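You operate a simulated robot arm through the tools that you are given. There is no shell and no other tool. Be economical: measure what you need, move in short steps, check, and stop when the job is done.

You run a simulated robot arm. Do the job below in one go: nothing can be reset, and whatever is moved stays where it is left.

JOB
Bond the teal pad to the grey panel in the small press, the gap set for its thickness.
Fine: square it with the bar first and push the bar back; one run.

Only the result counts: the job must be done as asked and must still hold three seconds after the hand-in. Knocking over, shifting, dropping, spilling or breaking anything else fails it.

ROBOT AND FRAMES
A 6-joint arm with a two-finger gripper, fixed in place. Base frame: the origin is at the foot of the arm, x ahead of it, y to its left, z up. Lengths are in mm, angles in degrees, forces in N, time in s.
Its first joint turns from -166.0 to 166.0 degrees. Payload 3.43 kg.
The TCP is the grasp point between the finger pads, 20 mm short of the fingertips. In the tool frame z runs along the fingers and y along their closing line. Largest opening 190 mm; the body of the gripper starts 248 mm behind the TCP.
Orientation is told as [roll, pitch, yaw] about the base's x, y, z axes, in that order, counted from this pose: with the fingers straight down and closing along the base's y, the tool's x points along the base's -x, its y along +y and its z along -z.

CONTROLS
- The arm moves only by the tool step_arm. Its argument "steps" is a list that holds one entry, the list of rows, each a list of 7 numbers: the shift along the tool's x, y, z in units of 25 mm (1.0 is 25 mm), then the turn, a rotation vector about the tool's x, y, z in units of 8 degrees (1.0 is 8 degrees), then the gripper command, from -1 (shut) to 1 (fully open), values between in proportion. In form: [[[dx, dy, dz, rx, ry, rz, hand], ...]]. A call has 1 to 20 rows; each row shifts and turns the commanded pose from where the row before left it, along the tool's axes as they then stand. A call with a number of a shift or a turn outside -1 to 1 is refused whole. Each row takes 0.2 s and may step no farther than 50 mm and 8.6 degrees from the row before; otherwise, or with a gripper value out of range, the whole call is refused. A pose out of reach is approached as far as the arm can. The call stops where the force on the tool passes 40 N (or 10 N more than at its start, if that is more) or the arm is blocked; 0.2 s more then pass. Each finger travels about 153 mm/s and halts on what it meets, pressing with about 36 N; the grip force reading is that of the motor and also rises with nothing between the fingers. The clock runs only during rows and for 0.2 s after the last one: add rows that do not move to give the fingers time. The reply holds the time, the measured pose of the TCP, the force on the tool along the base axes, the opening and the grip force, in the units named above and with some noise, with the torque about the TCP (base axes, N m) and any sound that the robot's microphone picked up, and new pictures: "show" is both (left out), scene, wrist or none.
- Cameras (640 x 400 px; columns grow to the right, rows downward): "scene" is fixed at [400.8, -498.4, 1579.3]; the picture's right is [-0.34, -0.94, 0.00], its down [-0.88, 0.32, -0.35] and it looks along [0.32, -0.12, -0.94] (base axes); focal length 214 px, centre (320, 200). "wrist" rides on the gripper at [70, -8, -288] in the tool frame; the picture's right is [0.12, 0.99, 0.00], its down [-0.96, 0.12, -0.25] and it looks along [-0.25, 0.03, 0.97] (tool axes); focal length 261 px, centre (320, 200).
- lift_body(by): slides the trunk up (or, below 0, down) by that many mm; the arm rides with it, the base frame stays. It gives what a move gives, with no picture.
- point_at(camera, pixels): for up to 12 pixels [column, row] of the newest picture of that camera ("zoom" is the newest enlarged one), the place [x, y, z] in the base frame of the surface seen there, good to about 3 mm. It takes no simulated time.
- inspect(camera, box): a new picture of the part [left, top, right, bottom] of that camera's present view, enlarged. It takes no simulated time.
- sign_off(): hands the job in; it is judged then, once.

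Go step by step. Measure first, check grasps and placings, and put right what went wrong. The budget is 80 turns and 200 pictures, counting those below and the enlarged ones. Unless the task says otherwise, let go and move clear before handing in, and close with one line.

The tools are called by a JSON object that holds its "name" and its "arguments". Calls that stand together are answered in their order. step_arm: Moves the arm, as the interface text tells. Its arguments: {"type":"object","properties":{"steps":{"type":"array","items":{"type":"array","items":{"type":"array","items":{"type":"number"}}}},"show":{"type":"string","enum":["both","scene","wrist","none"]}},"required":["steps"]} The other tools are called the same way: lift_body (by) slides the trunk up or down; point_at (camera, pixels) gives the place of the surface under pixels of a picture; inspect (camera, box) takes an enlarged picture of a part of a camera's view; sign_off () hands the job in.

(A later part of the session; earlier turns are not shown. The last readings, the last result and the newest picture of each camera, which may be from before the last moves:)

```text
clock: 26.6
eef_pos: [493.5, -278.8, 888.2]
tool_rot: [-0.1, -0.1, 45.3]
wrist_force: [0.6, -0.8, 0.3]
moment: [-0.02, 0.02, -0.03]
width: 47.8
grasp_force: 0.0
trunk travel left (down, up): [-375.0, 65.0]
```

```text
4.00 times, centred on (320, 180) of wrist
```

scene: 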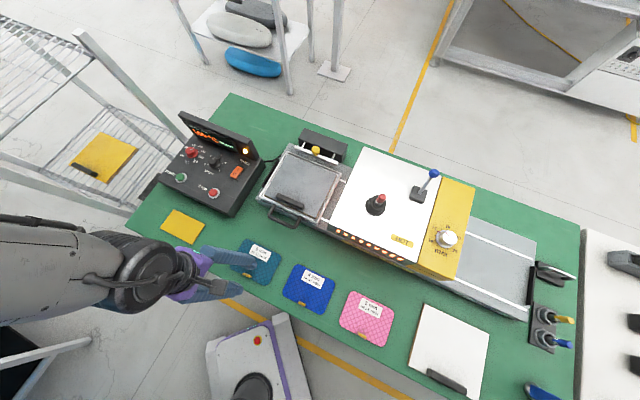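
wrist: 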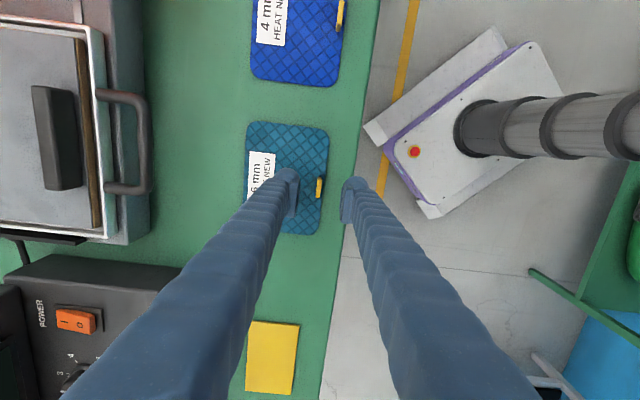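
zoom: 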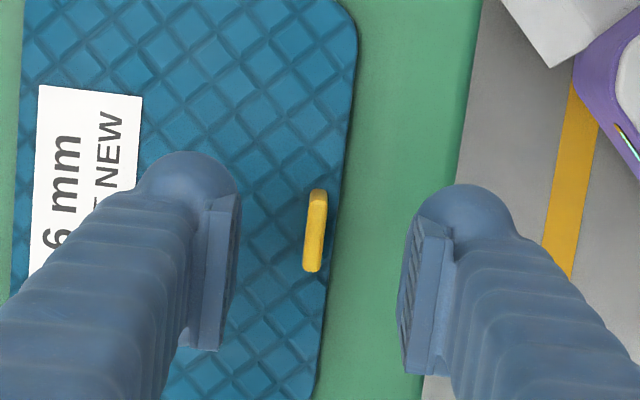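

The tab (315,230 in the zoom) sits between the fingers. I'll descend 37 mm and close gently.

{"name": "step_arm", "arguments": {"steps": [[[0, 0, 0.5, 0, 0, 0, -0.5], [0, 0, 0.5, 0, 0, 0, -0.5], [0, 0, 0.42, 0, 0, 0, -0.5], [0, 0, 0, 0, 0, 0, -0.5], [0, 0, 0, 0, 0, 0, -0.8], [0, 0, 0, 0, 0, 0, -1], [0, 0, 0, 0, 0, 0, -1], [0, 0, 0, 0, 0, 0, -1]]], "show": "wrist"}}

{"name": "inspect", "arguments": {"camera": "wrist", "box": [230, 100, 370, 250]}}

```text
clock: 28.4
eef_pos: [493.2, -279.2, 854.0]
tool_rot: [0.0, 0.0, 45.1]
wrist_force: [-0.4, -0.3, -0.2]
moment: [0.01, -0.01, -0.03]
width: 5.9
grasp_force: 36.4
trunk travel left (down, up): [-375.0, 65.0]
```

wrist: 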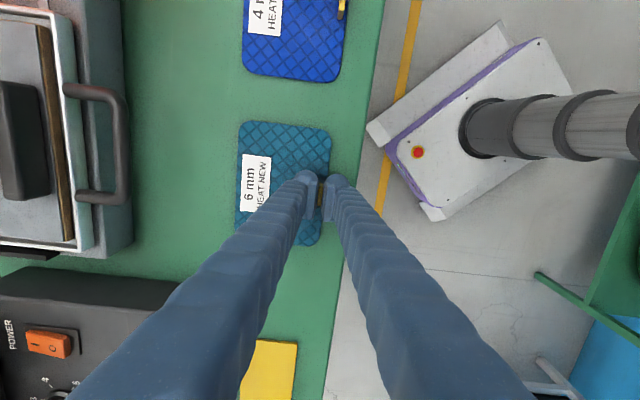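

```text
2.67 times, centred on (300, 175) of wrist
```

zoom: 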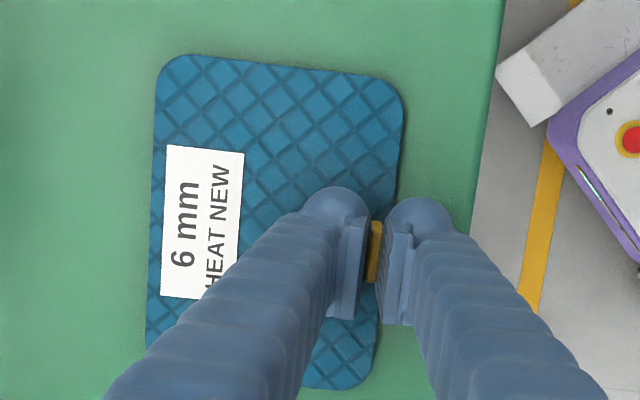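

The tab is held at 5.9 mm. I'll lift and check how the pad hangs.

{"name": "step_arm", "arguments": {"steps": [[[0, 0, -0.2, 0, 0, 0, -1], [0, 0, -0.4, 0, 0, 0, -1], [0, 0, -0.8, 0, 0, 0, -1], [0, 0, -0.8, 0, 0, 0, -1], [0, 0, -0.8, 0, 0, 0, -1], [0, 0, -0.8, 0, 0, 0, -1], [0, 0, -0.8, 0, 0, 0, -1], [0, 0, -0.8, 0, 0, 0, -1], [0, 0, 0, 0, 0, 0, -1]]]}}

{"name": "inspect", "arguments": {"camera": "wrist", "box": [210, 80, 390, 280]}}

```text
clock: 30.4
eef_pos: [492.3, -278.6, 989.9]
tool_rot: [-0.1, 0.1, 45.1]
wrist_force: [-0.7, -0.4, -0.1]
moment: [-0.03, -0.01, -0.03]
width: 5.7
grasp_force: 36.2
trunk travel left (down, up): [-375.0, 65.0]
```

scene: 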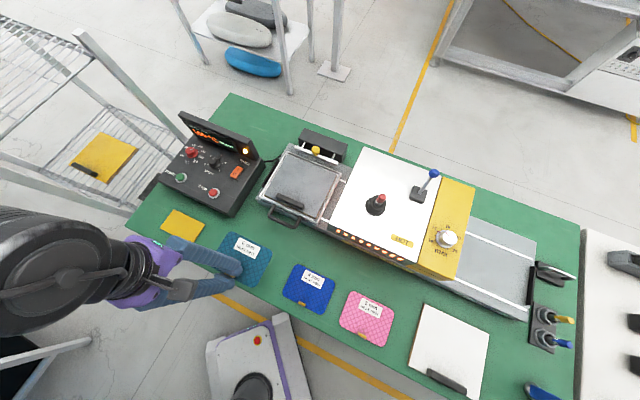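
wrist: 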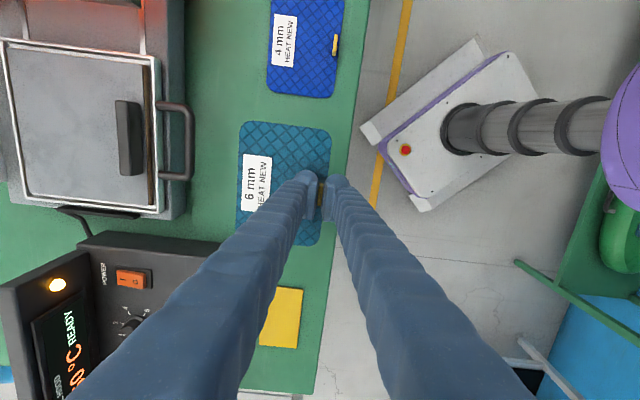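

```text
2.00 times, centred on (300, 180) of wrist
```

zoom: 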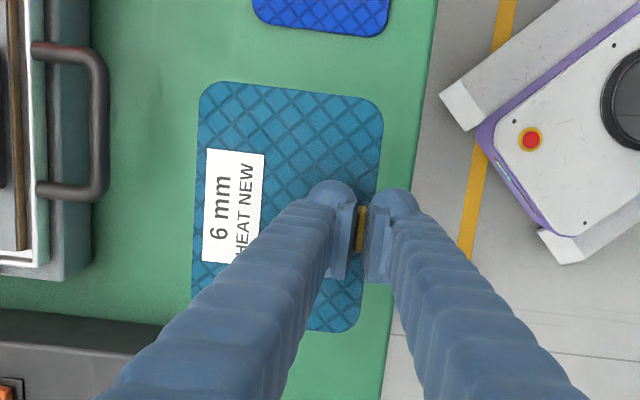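

The pad hangs level, so on the panel (z≈894.5) the TCP should end near 928. I'll measure the panel's edges and grip from this view.

{"name": "inspect", "arguments": {"camera": "wrist", "box": [0, 20, 200, 240]}}

{"name": "point_at", "arguments": {"camera": "wrist", "pixels": [[117, 105], [120, 172], [140, 105], [143, 172], [152, 65], [156, 203], [8, 50], [25, 190], [80, 56], [90, 198], [15, 120], [60, 120]]}}

{"name": "inspect", "arguments": {"camera": "scene", "box": [255, 125, 355, 230]}}

{"name": "point_at", "arguments": {"camera": "zoom", "pixels": [[245, 110], [440, 190], [165, 275], [365, 350], [345, 150], [200, 195], [400, 270], [300, 90], [410, 130], [262, 290], [215, 265], [318, 310]]}}

```text
1.82 times, centred on (100, 130) of wrist
```

zoom: 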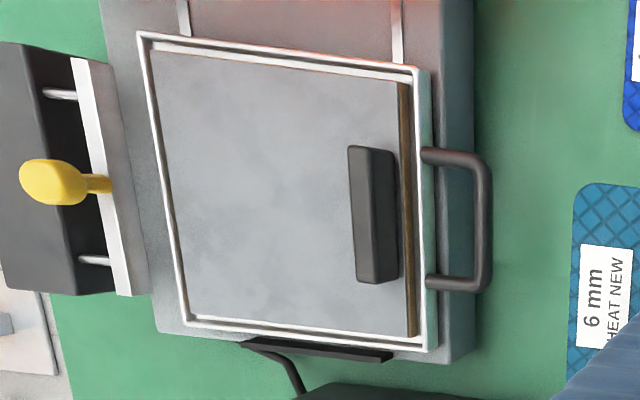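

```text
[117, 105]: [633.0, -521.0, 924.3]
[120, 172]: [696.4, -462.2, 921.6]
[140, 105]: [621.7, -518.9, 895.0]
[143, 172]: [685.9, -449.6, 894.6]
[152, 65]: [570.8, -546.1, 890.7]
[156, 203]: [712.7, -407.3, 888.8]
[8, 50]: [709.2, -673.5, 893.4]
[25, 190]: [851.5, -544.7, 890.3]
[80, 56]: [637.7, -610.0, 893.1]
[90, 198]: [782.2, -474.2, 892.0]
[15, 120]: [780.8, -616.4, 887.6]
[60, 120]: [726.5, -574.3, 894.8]
```

```text
3.81 times, centred on (305, 178) of scene
```

zoom: 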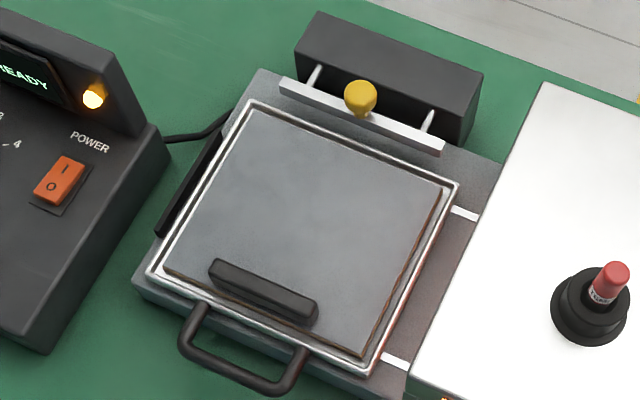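

```text
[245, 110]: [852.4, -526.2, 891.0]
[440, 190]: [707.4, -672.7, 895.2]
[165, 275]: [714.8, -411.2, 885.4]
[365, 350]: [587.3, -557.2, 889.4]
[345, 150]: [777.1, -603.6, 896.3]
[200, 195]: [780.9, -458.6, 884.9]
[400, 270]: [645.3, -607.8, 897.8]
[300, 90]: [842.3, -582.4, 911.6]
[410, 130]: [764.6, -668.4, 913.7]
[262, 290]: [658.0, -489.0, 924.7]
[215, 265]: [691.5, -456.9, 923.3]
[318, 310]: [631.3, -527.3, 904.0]
```

Panel spans u≈−222…−24 and d≈800…977, with the grip's back at d≈819. I'll carry the pad over so the tab is at about (691,-515), leaving the pad clear of both the grip and the bar.

{"name": "step_arm", "arguments": {"steps": [[[0.08, -0.5, 0, 0, 0, 0, -1], [0.08, -0.8, 0, 0, 0, 0, -1], [0.08, -0.945, 0, 0, 0, 0, -1], [0.08, -0.945, 0, 0, 0, 0, -1], [0.08, -0.945, 0, 0, 0, 0, -1], [0.08, -0.945, 0, 0, 0, 0, -1], [0.08, -0.945, 0, 0, 0, 0, -1], [0.08, -0.945, 0, 0, 0, 0, -1], [0.08, -0.945, 0, 0, 0, 0, -1], [0.08, -0.945, 0, 0, 0, 0, -1], [0.08, -0.945, 0, 0, 0, 0, -1], [0.08, -0.945, 0, 0, 0, 0, -1], [0.08, -0.945, 0, 0, 0, 0, -1], [0.02, -0.585, 0, 0, 0, 0, -1], [0, 0, 0, 0, 0, 0, -1]]]}}

{"name": "inspect", "arguments": {"camera": "wrist", "box": [190, 80, 410, 280]}}

{"name": "inspect", "arguments": {"camera": "scene", "box": [245, 125, 365, 230]}}

```text
clock: 33.6
eef_pos: [691.7, -515.5, 989.4]
tool_rot: [0.0, 0.0, 45.0]
wrist_force: [0.2, 1.2, -0.4]
moment: [-0.02, -0.01, -0.02]
width: 6.1
grasp_force: 35.6
trunk travel left (down, up): [-375.0, 65.0]
```

scene: 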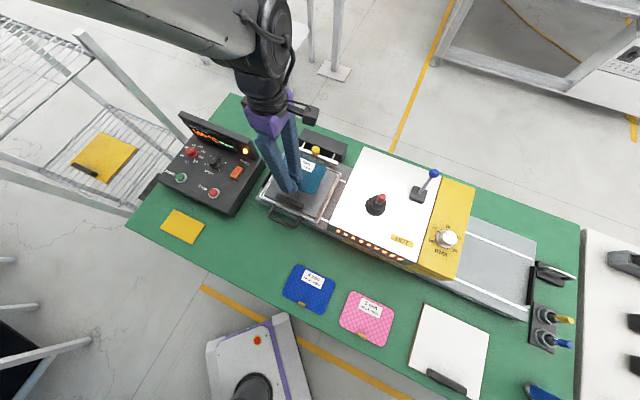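
wrist: 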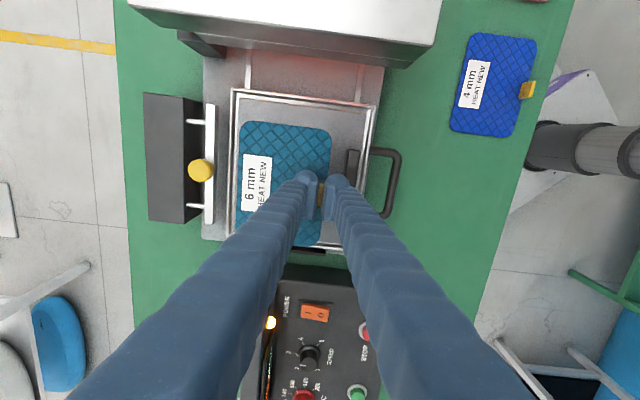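

```text
2.00 times, centred on (300, 180) of wrist
```

zoom: 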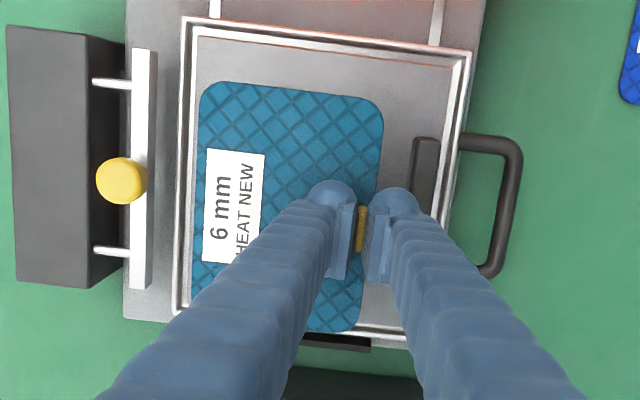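

```text
3.81 times, centred on (305, 178) of scene
```

zoom: 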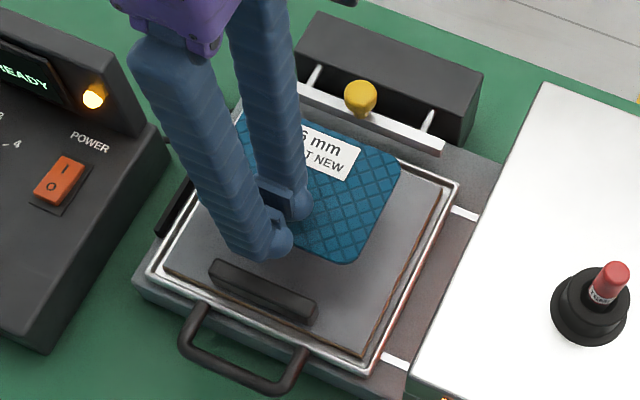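

The pad is over the panel, clear of the grip and the bar. I'll lower it slowly.

{"name": "step_arm", "arguments": {"steps": [[[0, 0, 0.6, 0, 0, 0, -1], [0, 0, 0.6, 0, 0, 0, -1], [0, 0, 0.6, 0, 0, 0, -1], [0, 0, 0.2, 0, 0, 0, -1], [0, 0, 0.1, 0, 0, 0, -1], [0, 0, 0.1, 0, 0, 0, -1], [0, 0, 0.1, 0, 0, 0, -1], [0, 0, 0, 0, 0, 0, -1]]], "show": "none"}}

{"name": "inspect", "arguments": {"camera": "scene", "box": [265, 145, 345, 215]}}

```text
clock: 35.4
eef_pos: [691.1, -514.2, 931.1]
tool_rot: [-0.1, 0.0, 45.0]
wrist_force: [1.0, 0.3, 0.0]
moment: [0.02, -0.01, 0.0]
width: 6.2
grasp_force: 36.3
trunk travel left (down, up): [-375.0, 65.0]
```

```text
5.71 times, centred on (305, 180) of scene
```

zoom: 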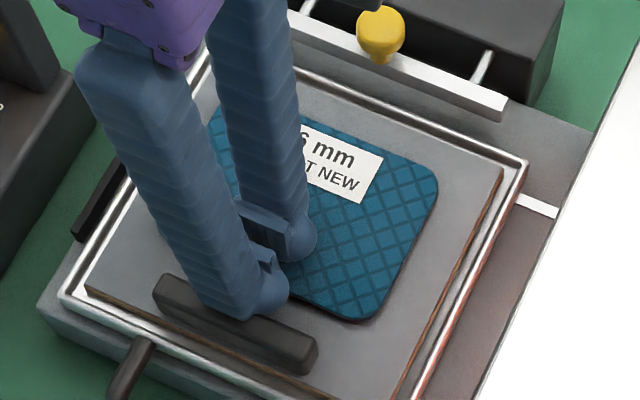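

Not touching yet (zero force). I'll go on in 1 mm rows.

{"name": "step_arm", "arguments": {"steps": [[[0, 0, 0.04, 0, 0, 0, -1], [0, 0, 0.04, 0, 0, 0, -1], [0, 0, 0.04, 0, 0, 0, -1], [0, 0, 0, 0, 0, 0, -1]]], "show": "none"}}

```text
clock: 36.4
eef_pos: [691.7, -514.7, 929.9]
tool_rot: [-0.2, 0.0, 45.1]
wrist_force: [-0.9, -1.3, 20.6]
moment: [0.45, 0.51, 0.06]
width: 6.1
grasp_force: 35.9
trunk travel left (down, up): [-375.0, 65.0]
```

Contact with 20 N. I'll ease up 1 mm, open slightly and rise.

{"name": "step_arm", "arguments": {"steps": [[[0, 0, -0.06, 0, 0, 0, -1], [0, 0, 0, 0, 0, 0, -1], [0, 0, 0, 0, 0, 0, -0.83], [0, 0, 0, 0, 0, 0, -0.83], [0, 0, -0.4, 0, 0, 0, -0.83], [0, 0, -0.8, 0, 0, 0, -0.83], [0, 0, -0.8, 0, 0, 0, -0.83], [0, 0, -0.8, 0, 0, 0, -0.83], [0, 0, -0.8, 0, 0, 0, -0.83], [0, 0, -0.8, 0, 0, 0, -0.83], [0, 0, 0, 0, 0, 0, -0.83]]]}}

{"name": "inspect", "arguments": {"camera": "wrist", "box": [190, 80, 410, 280]}}

{"name": "inspect", "arguments": {"camera": "scene", "box": [255, 130, 355, 230]}}

```text
clock: 38.8
eef_pos: [692.1, -513.1, 1040.1]
tool_rot: [0.0, 0.1, 45.2]
wrist_force: [0.3, -0.6, 0.2]
moment: [-0.01, 0.01, -0.02]
width: 16.2
grasp_force: 0.1
trunk travel left (down, up): [-375.0, 65.0]
```

scene: 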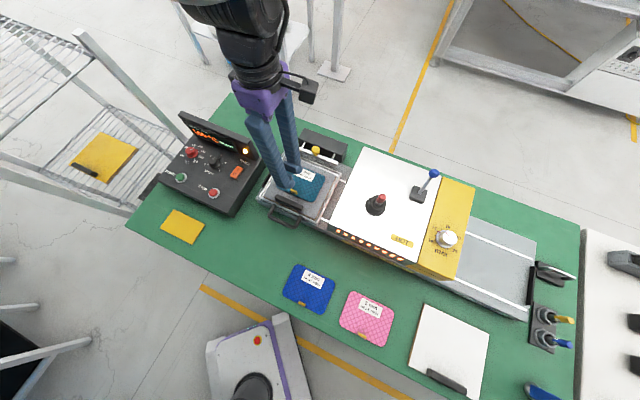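
wrist: 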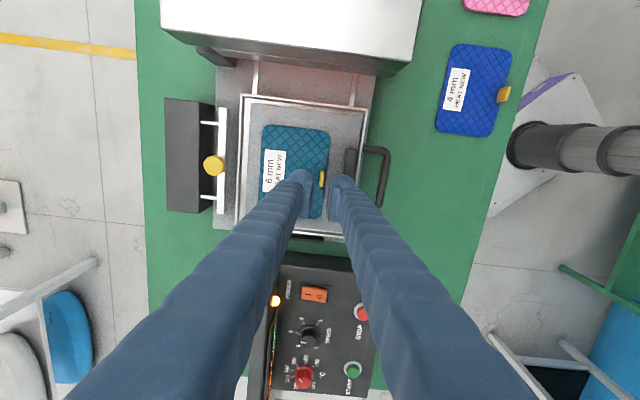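

```text
2.00 times, centred on (300, 180) of wrist
```

zoom: 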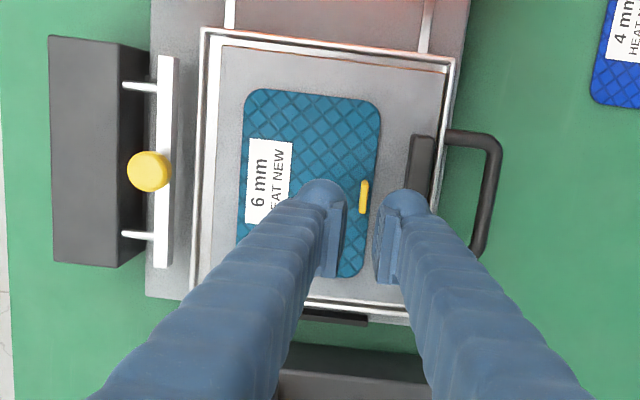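

```text
4.00 times, centred on (305, 180) of scene
```

zoom: 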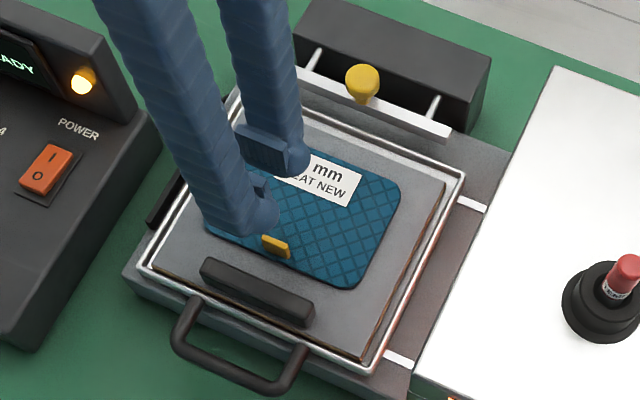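

The pad sits well. Now the bar: I'll measure the knob, the bar and the housing.

{"name": "point_at", "arguments": {"camera": "wrist", "pixels": [[213, 166], [205, 166], [221, 166], [220, 200], [220, 120], [200, 140], [190, 150], [208, 123], [262, 150], [270, 127], [324, 130], [327, 158]]}}

{"name": "point_at", "arguments": {"camera": "zoom", "pixels": [[361, 78], [361, 100], [310, 85], [440, 132], [375, 50], [395, 85], [434, 105], [400, 200], [345, 285], [325, 165], [400, 125], [240, 235]]}}

{"name": "inspect", "arguments": {"camera": "wrist", "box": [150, 80, 260, 230]}}

```text
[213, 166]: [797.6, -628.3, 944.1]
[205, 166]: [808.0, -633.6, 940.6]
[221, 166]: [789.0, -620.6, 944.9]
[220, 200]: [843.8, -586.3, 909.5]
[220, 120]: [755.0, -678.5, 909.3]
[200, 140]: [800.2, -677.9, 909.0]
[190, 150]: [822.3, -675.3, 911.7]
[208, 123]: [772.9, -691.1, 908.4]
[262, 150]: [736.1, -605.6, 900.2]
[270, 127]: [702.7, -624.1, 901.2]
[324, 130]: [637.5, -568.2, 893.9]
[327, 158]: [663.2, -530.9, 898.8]
```

```text
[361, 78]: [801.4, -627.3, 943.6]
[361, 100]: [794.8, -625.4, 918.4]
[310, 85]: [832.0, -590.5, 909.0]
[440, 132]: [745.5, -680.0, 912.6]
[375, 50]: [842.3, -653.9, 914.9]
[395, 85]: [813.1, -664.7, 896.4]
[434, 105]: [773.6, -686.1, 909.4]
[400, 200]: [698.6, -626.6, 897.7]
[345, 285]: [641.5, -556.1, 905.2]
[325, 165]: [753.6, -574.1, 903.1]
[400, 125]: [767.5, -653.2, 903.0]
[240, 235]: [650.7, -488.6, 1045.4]
```

```text
2.67 times, centred on (205, 155) of wrist
```

zoom: 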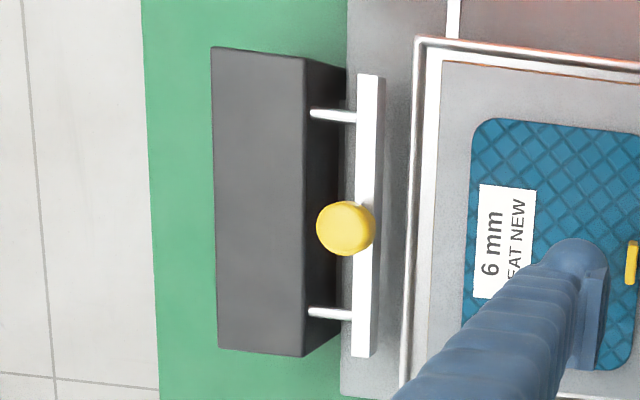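

Knob centre ≈ (799,-628), top 944; bar and housing tops are at ~912. I'll move above the knob, opening to 60 mm, to test the reach.

{"name": "step_arm", "arguments": {"steps": [[[0.03, -0.9, 0, 0, 0, 0, -0.37], [0.03, -0.9, 0, 0, 0, 0, -0.37], [0.03, -0.9, 0, 0, 0, 0, -0.37], [0.03, -0.9, 0, 0, 0, 0, -0.37], [0.03, -0.9, 0, 0, 0, 0, -0.37], [0.03, -0.9, 0, 0, 0, 0, -0.37], [0.03, -0.88, 0, 0, 0, 0, -0.37], [0, 0, 0.6, 0, 0, 0, -0.37], [0, 0, 0.6, 0, 0, 0, -0.37], [0, 0, 0, 0, 0, 0, -0.37]]]}}

```text
clock: 41.0
eef_pos: [799.1, -629.7, 1010.8]
tool_rot: [-0.1, 0.0, 45.2]
wrist_force: [-0.5, 0.4, 0.5]
moment: [0.05, 0.0, 0.03]
width: 59.7
grasp_force: 0.1
trunk travel left (down, up): [-375.0, 65.0]
```

scene: 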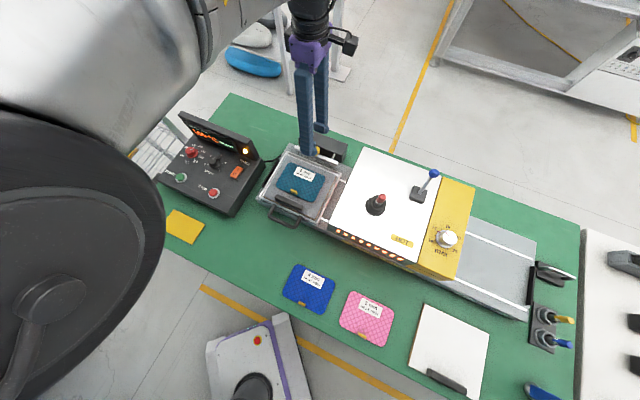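
wrist: 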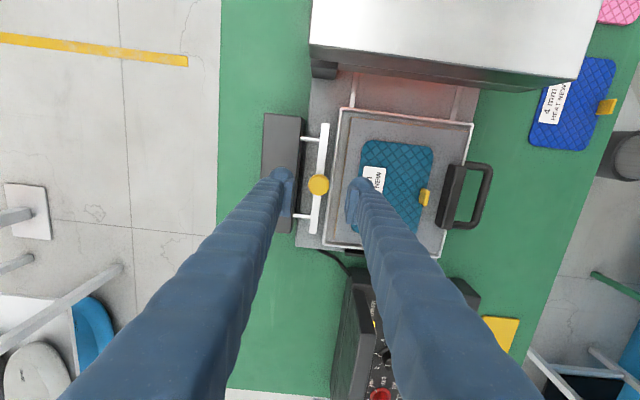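

The reach is fine and the knob (318,184) is between the fingers. I'll descend to z≈938 and close.

{"name": "step_arm", "arguments": {"steps": [[[0, 0, 0.7, 0, 0, 0, -0.37], [0, 0, 0.7, 0, 0, 0, -0.37], [0, 0, 0.7, 0, 0, 0, -0.37], [0, 0, 0.4, 0, 0, 0, -0.37], [0, 0, 0.35, 0, 0, 0, -0.37], [0, 0, 0, 0, 0, 0, -0.37], [0, 0, 0, 0, 0, 0, -0.6], [0, 0, 0, 0, 0, 0, -0.85], [0, 0, 0, 0, 0, 0, -0.85]]]}}

{"name": "inspect", "arguments": {"camera": "wrist", "box": [240, 100, 440, 260]}}

```text
clock: 43.0
eef_pos: [797.4, -629.2, 938.9]
tool_rot: [-0.1, 0.1, 45.1]
wrist_force: [0.0, -0.8, -0.2]
moment: [-0.02, 0.01, 0.01]
width: 28.3
grasp_force: 44.8
trunk travel left (down, up): [-375.0, 65.0]
```

scene: 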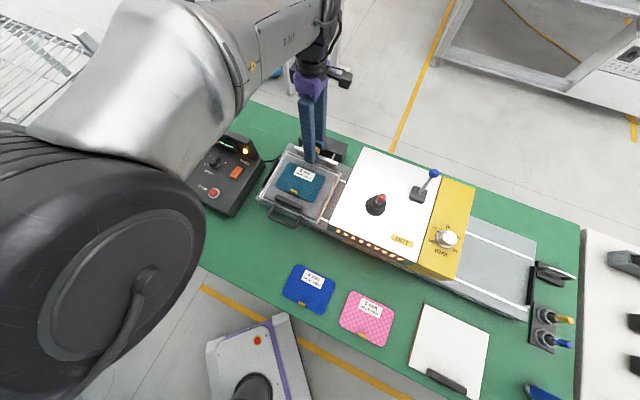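
wrist: 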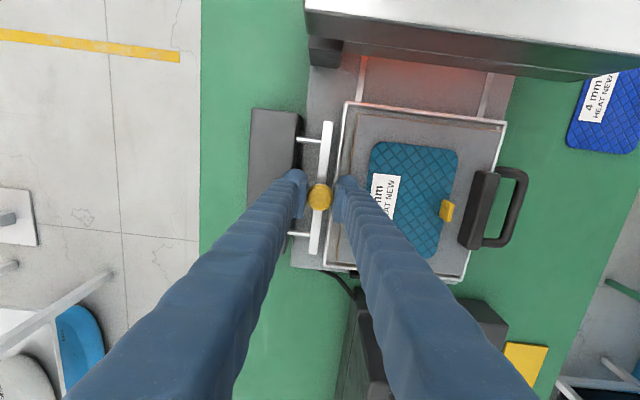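

```text
2.50 times, centred on (340, 180) of wrist
```

zoom: 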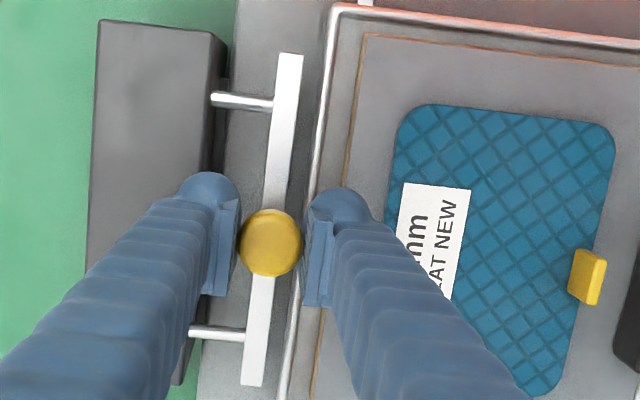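

The knob is gripped at 28 mm. I'll pull the bar forward 35 mm and look.

{"name": "step_arm", "arguments": {"steps": [[[0, 0.2, 0, 0, 0, 0, -0.9], [0, 0.4, 0, 0, 0, 0, -0.9], [0, 0.4, 0, 0, 0, 0, -0.9], [0, 0.4, 0, 0, 0, 0, -0.9], [0, 0, 0, 0, 0, 0, -0.9]]], "show": "none"}}

{"name": "inspect", "arguments": {"camera": "wrist", "box": [240, 100, 440, 260]}}

{"name": "inspect", "arguments": {"camera": "scene", "box": [255, 130, 355, 230]}}

```text
clock: 44.2
eef_pos: [773.8, -603.5, 937.9]
tool_rot: [-0.1, 0.0, 45.1]
wrist_force: [1.5, 2.0, 4.7]
moment: [0.03, -0.03, 0.02]
width: 28.0
grasp_force: 45.5
trunk travel left (down, up): [-375.0, 65.0]
```

```text
2.50 times, centred on (340, 180) of wrist
```

zoom: 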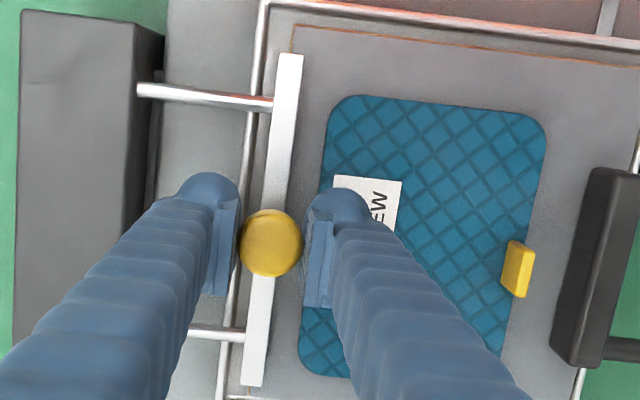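

```text
4.00 times, centred on (305, 180) of scene
```

zoom: 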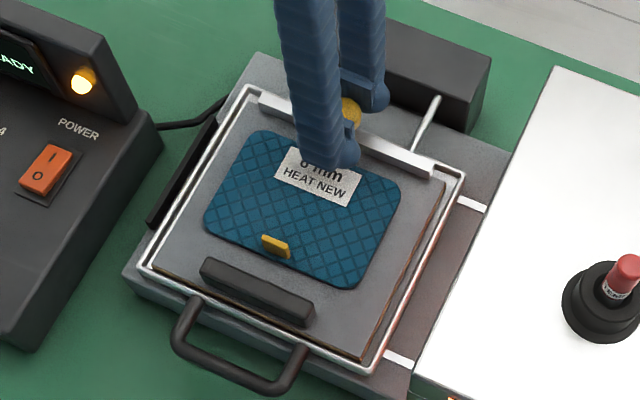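

The bar slides smoothly with its front edge about 17 mm from the pad. I'll creep on.

{"name": "step_arm", "arguments": {"steps": [[[0, 0.2, 0, 0, 0, 0, -0.9], [0, 0.2, 0, 0, 0, 0, -0.9], [0, 0.1, 0, 0, 0, 0, -0.9], [0, 0.1, 0, 0, 0, 0, -0.9], [0, 0, 0, 0, 0, 0, -0.9]]], "show": "none"}}

{"name": "inspect", "arguments": {"camera": "wrist", "box": [240, 100, 440, 260]}}

{"name": "inspect", "arguments": {"camera": "scene", "box": [265, 135, 345, 215]}}

```text
clock: 45.4
eef_pos: [767.0, -594.2, 937.7]
tool_rot: [-0.2, 0.0, 45.0]
wrist_force: [21.1, -14.9, -0.6]
moment: [-0.25, -0.12, 0.04]
width: 27.8
grasp_force: 44.6
trunk travel left (down, up): [-375.0, 65.0]
```

```text
2.50 times, centred on (340, 180) of wrist
```

zoom: 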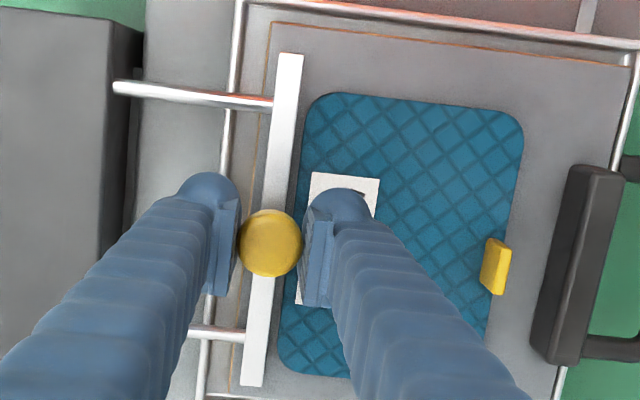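

```text
5.00 times, centred on (305, 175) of scene
```

zoom: 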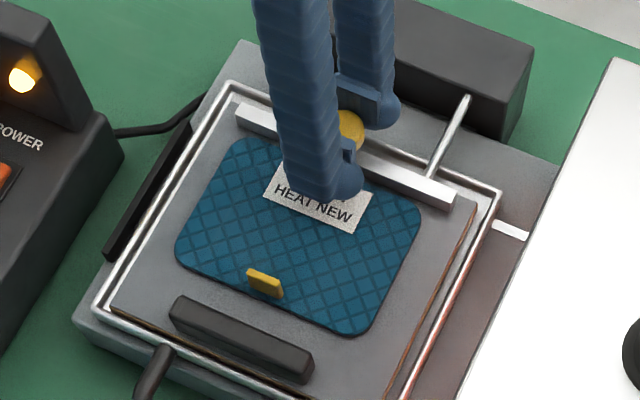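

The bar stopped after 46 mm with 26 N while the pad did not visibly move, so it may be at its end stop. I'll look closely at the gap between bar and pad.

{"name": "inspect", "arguments": {"camera": "wrist", "box": [310, 125, 370, 185]}}

{"name": "inspect", "arguments": {"camera": "wrist", "box": [305, 210, 365, 260]}}

{"name": "inspect", "arguments": {"camera": "scene", "box": [315, 160, 345, 185]}}

{"name": "inspect", "arguments": {"camera": "scene", "box": [282, 150, 312, 175]}}

```text
6.67 times, centred on (340, 155) of wrist
```

zoom: 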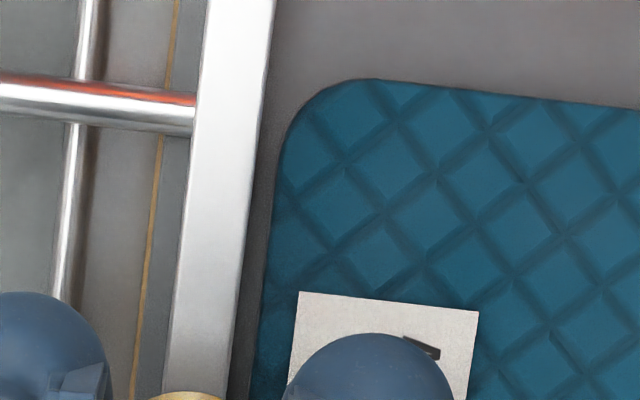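

```text
8.00 times, centred on (335, 235) of wrist
```

zoom: 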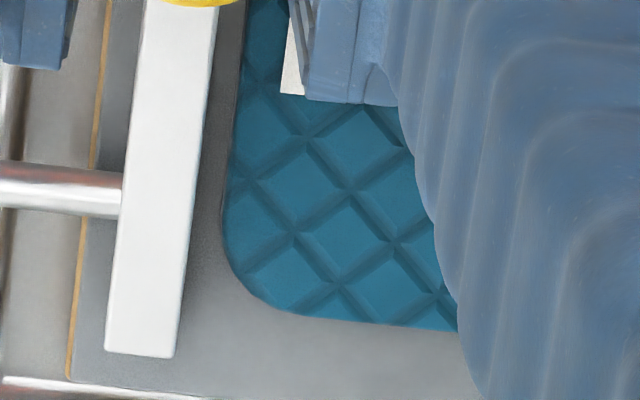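

```text
16.00 times, centred on (330, 172) of scene
```

zoom: 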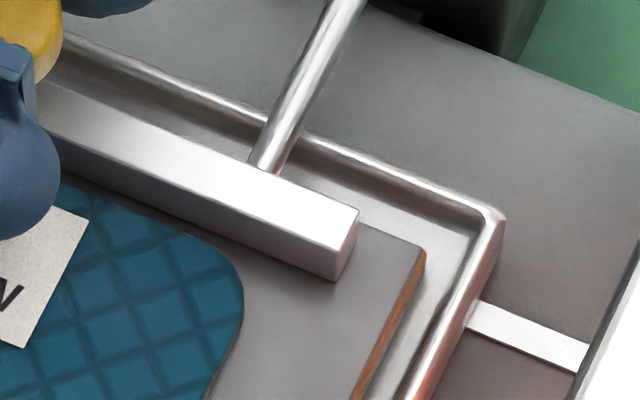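

```text
16.00 times, centred on (297, 162) of scene
```

zoom: 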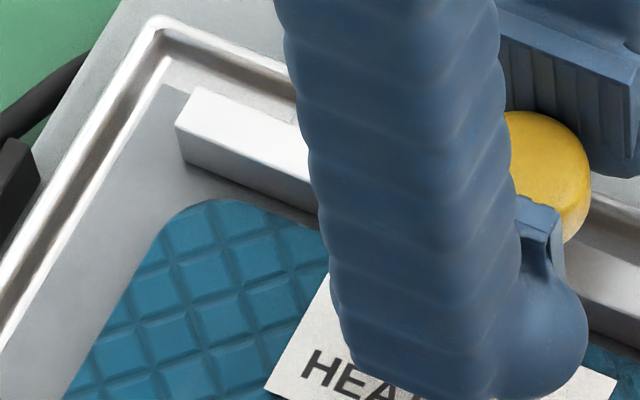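

A ~5 mm gap remains at both ends. I'll nudge slightly further to tell a hard stop from stickiness.

{"name": "step_arm", "arguments": {"steps": [[[0, 0.05, 0, 0, 0, 0, -0.9], [0, 0.05, 0, 0, 0, 0, -0.9], [0, 0, 0, 0, 0, 0, -0.9]]], "show": "none"}}

{"name": "inspect", "arguments": {"camera": "wrist", "box": [305, 210, 365, 260]}}

```text
clock: 46.2
eef_pos: [767.4, -596.2, 938.2]
tool_rot: [-0.4, -0.1, 45.1]
wrist_force: [12.9, -8.7, -18.0]
moment: [-0.46, -0.19, 0.1]
width: 27.9
grasp_force: 44.7
trunk travel left (down, up): [-375.0, 65.0]
stopped in row 3: the force on the tool passed its limit at 40 N (the readings are from after the stop); the commanded pose is now the measured one
```

```text
8.00 times, centred on (335, 235) of wrist
```

zoom: 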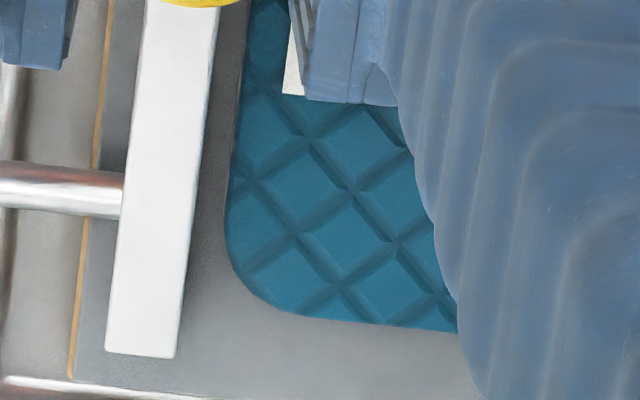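

The bar is at a hard stop 5 mm short of the pad, so it acts as a fence. I'll release the knob and go to the tab, then push the pad back square against the bar with the front finger.

{"name": "step_arm", "arguments": {"steps": [[[0, 0, 0, 0, 0, 0, -0.5], [0, 0, 0, 0, 0, 0, -0.37], [0, 0, 0, 0, 0, 0, -0.37], [0, 0, -0.6, 0, 0, 0, -0.37], [0, 0, -0.9, 0, 0, 0, -0.37], [0, 0, -0.9, 0, 0, 0, -0.37], [-0.04, 0.9, 0, 0, 0, 0, -0.6], [-0.04, 0.9, 0, 0, 0, 0, -0.7], [-0.04, 0.9, 0, 0, 0, 0, -0.83], [-0.04, 0.9, 0, 0, 0, 0, -0.83], [0, 0.86, 0, 0, 0, 0, -0.83], [0, 0, 0, 0, 0, 0, -0.83]]]}}

{"name": "inspect", "arguments": {"camera": "wrist", "box": [240, 80, 400, 260]}}

{"name": "inspect", "arguments": {"camera": "scene", "box": [265, 135, 345, 215]}}

```text
clock: 48.8
eef_pos: [687.9, -511.8, 999.8]
tool_rot: [-0.5, 0.0, 45.1]
wrist_force: [0.7, 0.5, -0.2]
moment: [-0.01, 0.02, 0.0]
width: 16.1
grasp_force: 0.0
trunk travel left (down, up): [-375.0, 65.0]
```

scene: 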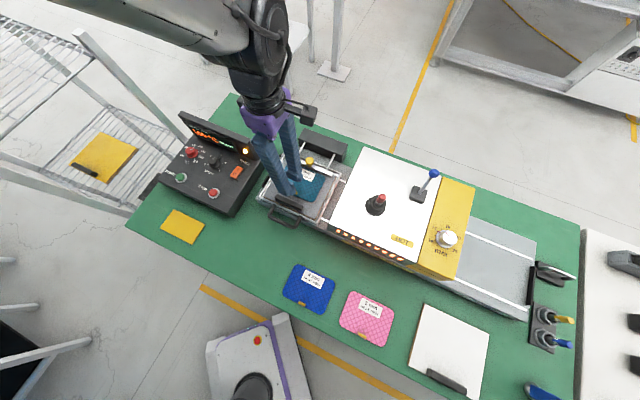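
wrist: 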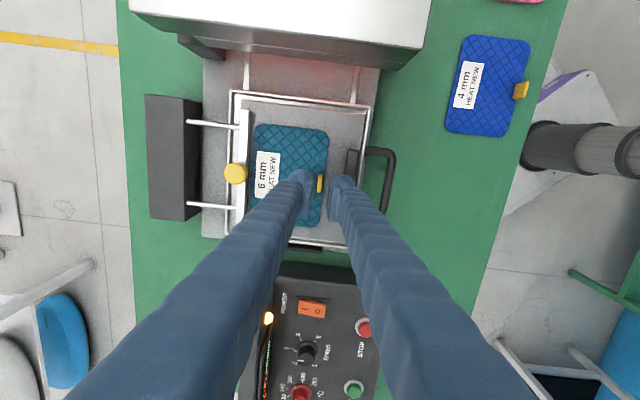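

```text
2.22 times, centred on (320, 170) of wrist
```

zoom: 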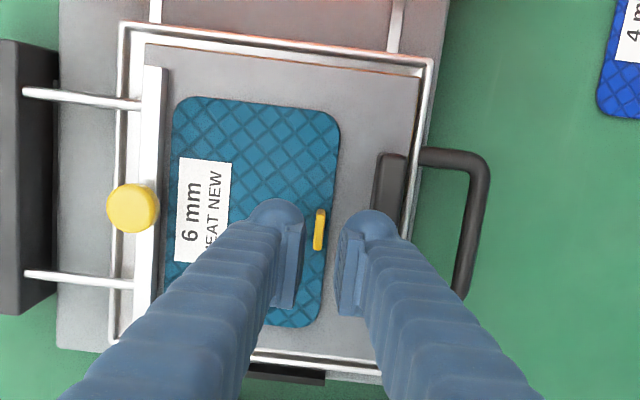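

```text
5.00 times, centred on (305, 175) of scene
```

zoom: 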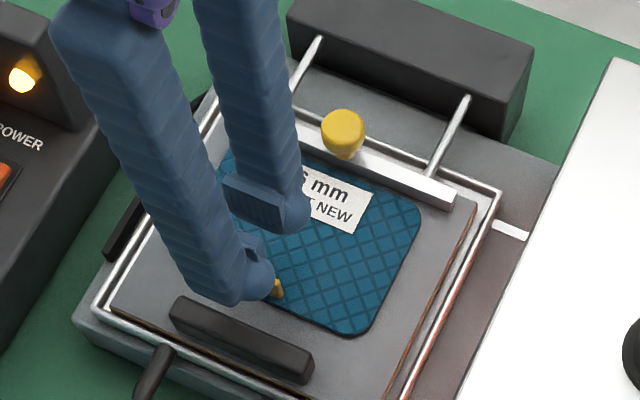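

I'll centre on the tab (d≈852), level the hand and descend around it to tip height ~912.

{"name": "step_arm", "arguments": {"steps": [[[0, -0.11, 0, -0.06, 0, 0, -0.83], [0, 0, 0.7, 0, 0, 0, -0.83], [0, 0, 0.7, 0, 0, 0, -0.83], [0, 0, 0.6, 0, 0, 0, -0.83], [0, 0, 0.4, 0, 0, 0, -0.83], [0, 0, 0.28, 0, 0, 0, -0.83], [0, 0, 0, 0, 0, 0, -0.83]]], "show": "wrist"}}

{"name": "inspect", "arguments": {"camera": "wrist", "box": [230, 80, 390, 260]}}

```text
clock: 50.4
eef_pos: [688.6, -514.3, 932.6]
tool_rot: [0.0, 0.0, 45.1]
wrist_force: [0.1, -1.0, 0.2]
moment: [-0.02, -0.01, 0.0]
width: 16.0
grasp_force: 0.1
trunk travel left (down, up): [-375.0, 65.0]
```

wrist: 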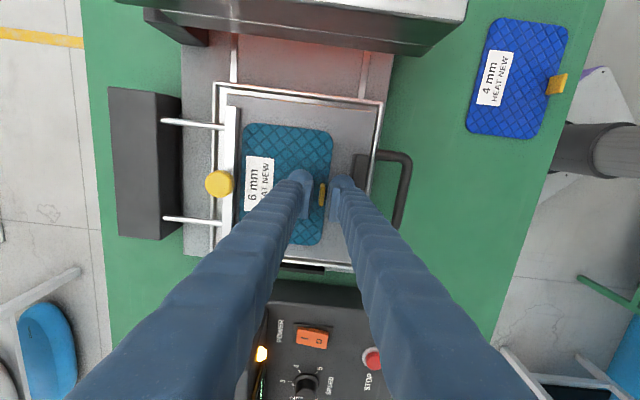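

```text
2.22 times, centred on (310, 170) of wrist
```

zoom: 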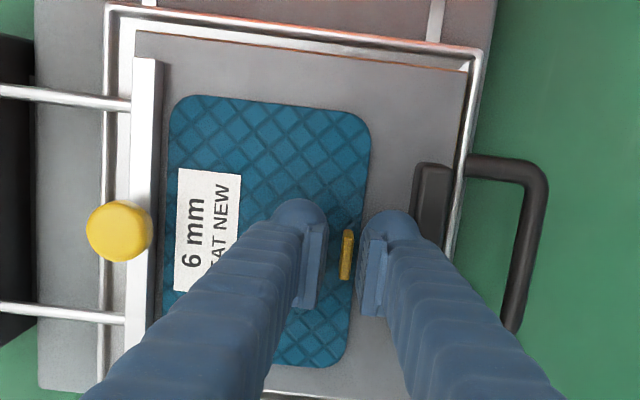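

The tab is between the fingers. I'll push the pad back in 2 mm rows.

{"name": "step_arm", "arguments": {"steps": [[[0, -0.08, 0, 0, 0, 0, -0.83], [0, -0.08, 0, 0, 0, 0, -0.83], [0, -0.08, 0, 0, 0, 0, -0.83], [0, -0.08, 0, 0, 0, 0, -0.83], [0, -0.06, 0, 0, 0, 0, -0.83], [0, 0, 0, 0, 0, 0, -0.83]]], "show": "none"}}

{"name": "inspect", "arguments": {"camera": "wrist", "box": [240, 110, 320, 190]}}

{"name": "inspect", "arguments": {"camera": "wrist", "box": [290, 165, 360, 225]}}

```text
clock: 51.8
eef_pos: [695.8, -520.7, 933.2]
tool_rot: [0.1, -0.2, 45.1]
wrist_force: [-1.7, 0.9, 1.1]
moment: [0.03, 0.03, -0.02]
width: 17.0
grasp_force: 0.9
trunk travel left (down, up): [-375.0, 65.0]
```

```text
5.00 times, centred on (280, 150) of wrist
```

zoom: 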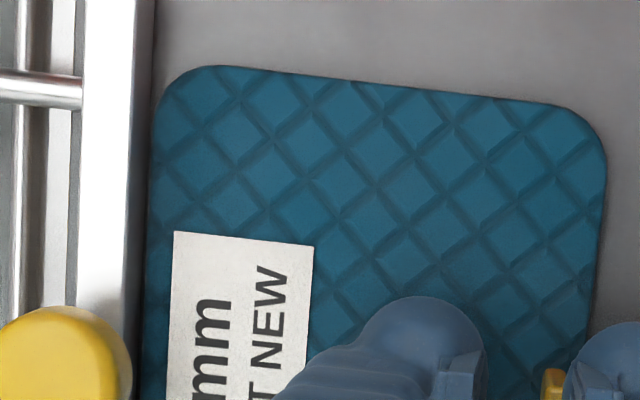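

```text
6.67 times, centred on (325, 195) of wrist
```

zoom: 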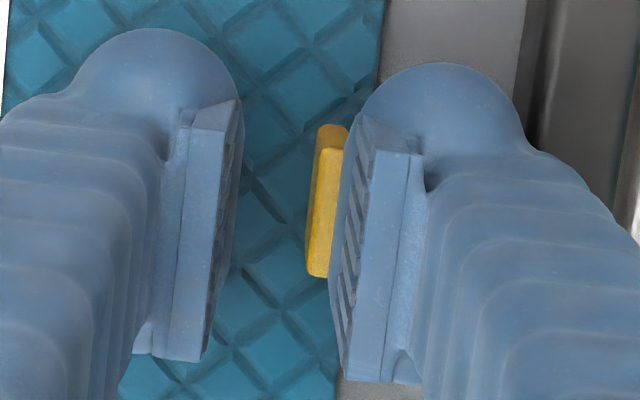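

The finger is on the tab and starting to push (2 N, width 17). I'll continue in 1 mm rows.

{"name": "step_arm", "arguments": {"steps": [[[0, -0.04, 0, 0, 0, 0, -0.83], [0, -0.04, 0, 0, 0, 0, -0.83], [0, -0.04, 0, 0, 0, 0, -0.83], [0, 0, 0, 0, 0, 0, -0.83]]], "show": "none"}}

{"name": "inspect", "arguments": {"camera": "wrist", "box": [240, 110, 320, 190]}}

```text
clock: 52.8
eef_pos: [696.9, -523.8, 933.6]
tool_rot: [0.0, -0.1, 45.1]
wrist_force: [-2.5, 1.9, 5.1]
moment: [0.09, 0.05, 0.03]
width: 17.5
grasp_force: 1.6
trunk travel left (down, up): [-375.0, 65.0]
```

```text
5.00 times, centred on (280, 150) of wrist
```

zoom: 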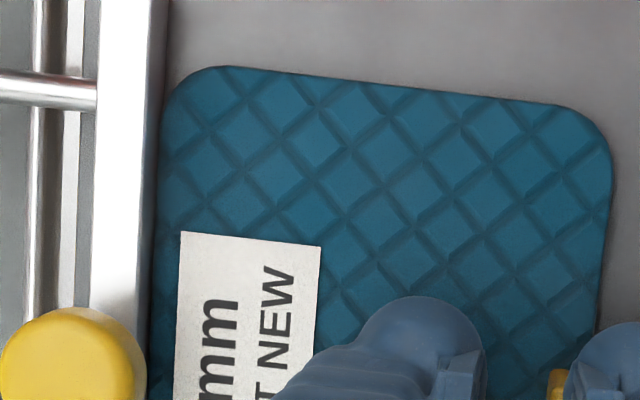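

The bar-to-pad gap has nearly closed, with the +u corner touching first and the pad rotating into line. I'll continue gently.

{"name": "step_arm", "arguments": {"steps": [[[0, -0.04, 0, 0, 0, 0, -0.83], [0, -0.04, 0, 0, 0, 0, -0.83], [0, 0, 0, 0, 0, 0, -0.83]]], "show": "none"}}

{"name": "inspect", "arguments": {"camera": "wrist", "box": [230, 110, 370, 260]}}

{"name": "inspect", "arguments": {"camera": "scene", "box": [305, 155, 345, 190]}}

```text
clock: 53.6
eef_pos: [698.4, -524.5, 935.0]
tool_rot: [-0.1, -0.1, 45.1]
wrist_force: [-5.4, 3.5, 20.4]
moment: [0.2, 0.22, -0.03]
width: 18.8
grasp_force: 2.3
trunk travel left (down, up): [-375.0, 65.0]
```

```text
2.67 times, centred on (300, 185) of wrist
```

zoom: 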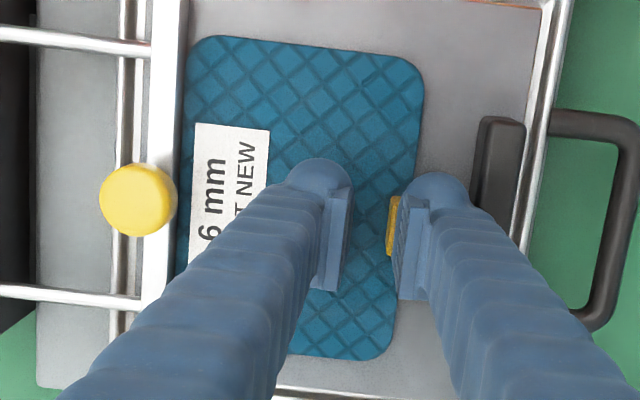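

```text
11.43 times, centred on (325, 172) of scene
```

zoom: 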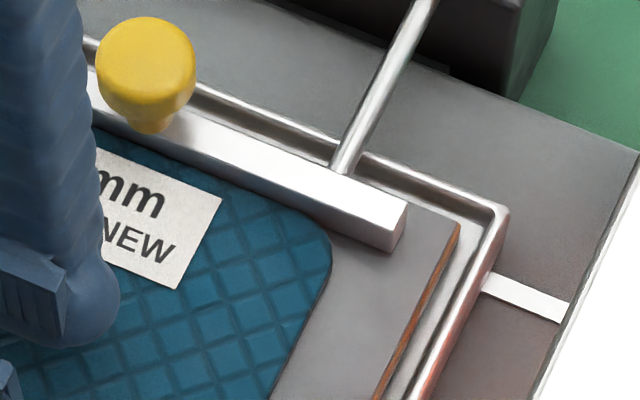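

An upward force of 20 N shows the pad is hard against the bar and its front is starting to lift. I'll back off now and let it lie flat, then look from above.

{"name": "step_arm", "arguments": {"steps": [[[0, 0.08, 0, 0, 0, 0, -0.83], [0, 0.12, 0, 0, 0, 0, -0.83], [0, 0, 0, 0, 0, 0, -0.83], [0, 0, -0.4, 0, 0, 0, -0.83], [0, 0, -0.8, 0, 0, 0, -0.83], [0, 0, -0.8, 0, 0, 0, -0.83], [0, 0, -0.8, 0, 0, 0, -0.83], [0, 0, 0, 0, 0, 0, -0.83]]], "show": "wrist"}}

{"name": "inspect", "arguments": {"camera": "wrist", "box": [230, 90, 350, 250]}}

{"name": "inspect", "arguments": {"camera": "scene", "box": [265, 140, 345, 210]}}

```text
clock: 55.4
eef_pos: [693.7, -521.7, 1003.2]
tool_rot: [0.0, -0.1, 45.1]
wrist_force: [1.4, -0.2, 0.7]
moment: [-0.06, 0.02, -0.01]
width: 15.9
grasp_force: 0.2
trunk travel left (down, up): [-375.0, 65.0]
```

wrist: 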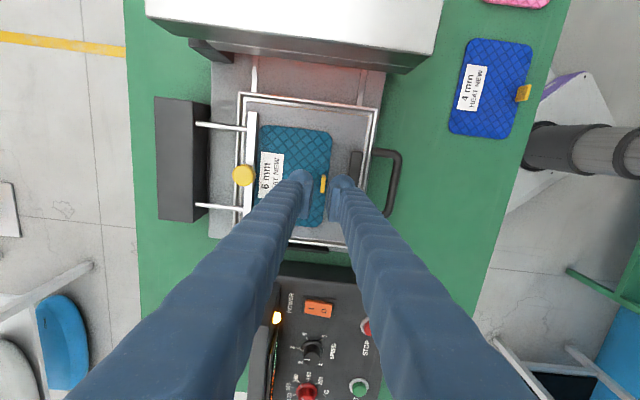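

```text
2.50 times, centred on (290, 170) of wrist
```

zoom: 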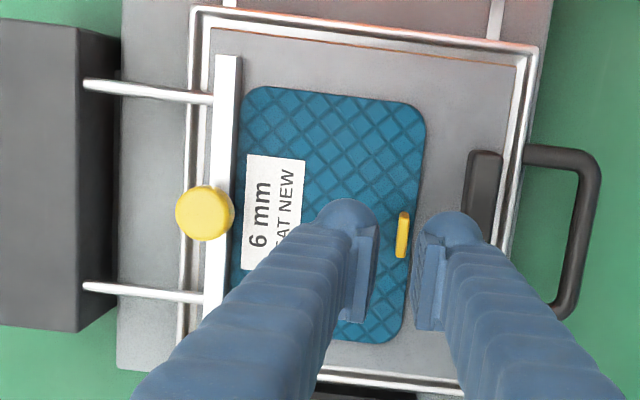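

```text
5.71 times, centred on (305, 175) of scene
```

zoom: 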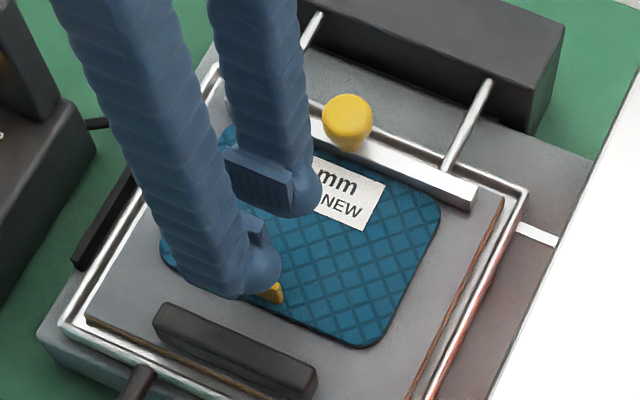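

The fingers obstruct the view. I'll retreat toward the front to see the bar and pad whole.

{"name": "step_arm", "arguments": {"steps": [[[0, 0.9, -0.4, 0, 0, 0, -0.83], [0, 1, -0.4, 0, 0, 0, -0.83], [0, 1, 0, 0, 0, 0, -0.83], [0, 1, 0, 0, 0, 0, -0.83], [0, 1, 0, 0, 0, 0, -0.83], [0, 1, 0, 0, 0, 0, -0.83], [0, 1, 0, 0, 0, 0, -0.83]]], "show": "none"}}

{"name": "inspect", "arguments": {"camera": "scene", "box": [265, 140, 345, 210]}}

{"name": "inspect", "arguments": {"camera": "wrist", "box": [20, 60, 220, 260]}}

```text
clock: 57.0
eef_pos: [573.8, -399.4, 1021.8]
tool_rot: [-0.1, 0.0, 44.9]
wrist_force: [0.7, -0.6, 1.0]
moment: [-0.02, -0.04, 0.01]
width: 16.3
grasp_force: 0.2
trunk travel left (down, up): [-375.0, 65.0]
```

```text
5.71 times, centred on (305, 175) of scene
```

zoom: 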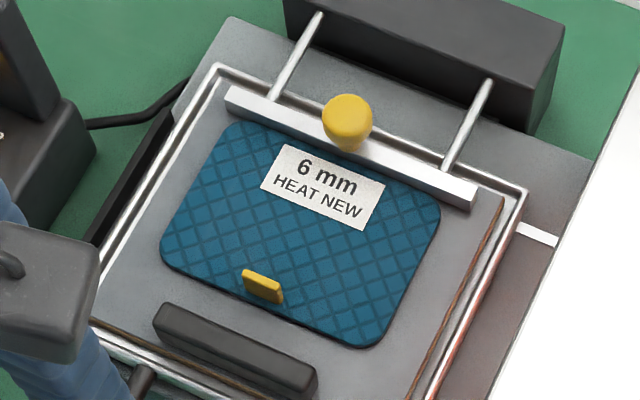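

```text
2.00 times, centred on (120, 160) of wrist
```

zoom: 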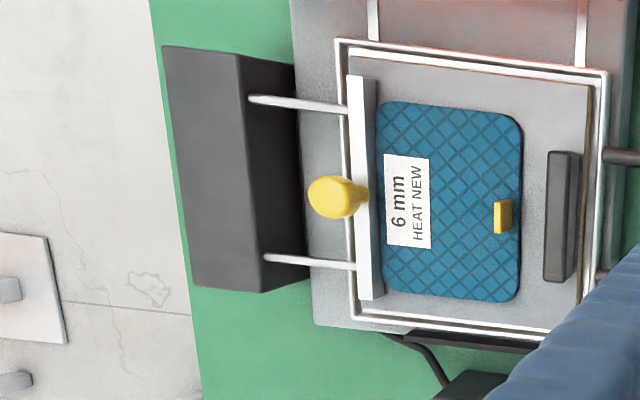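

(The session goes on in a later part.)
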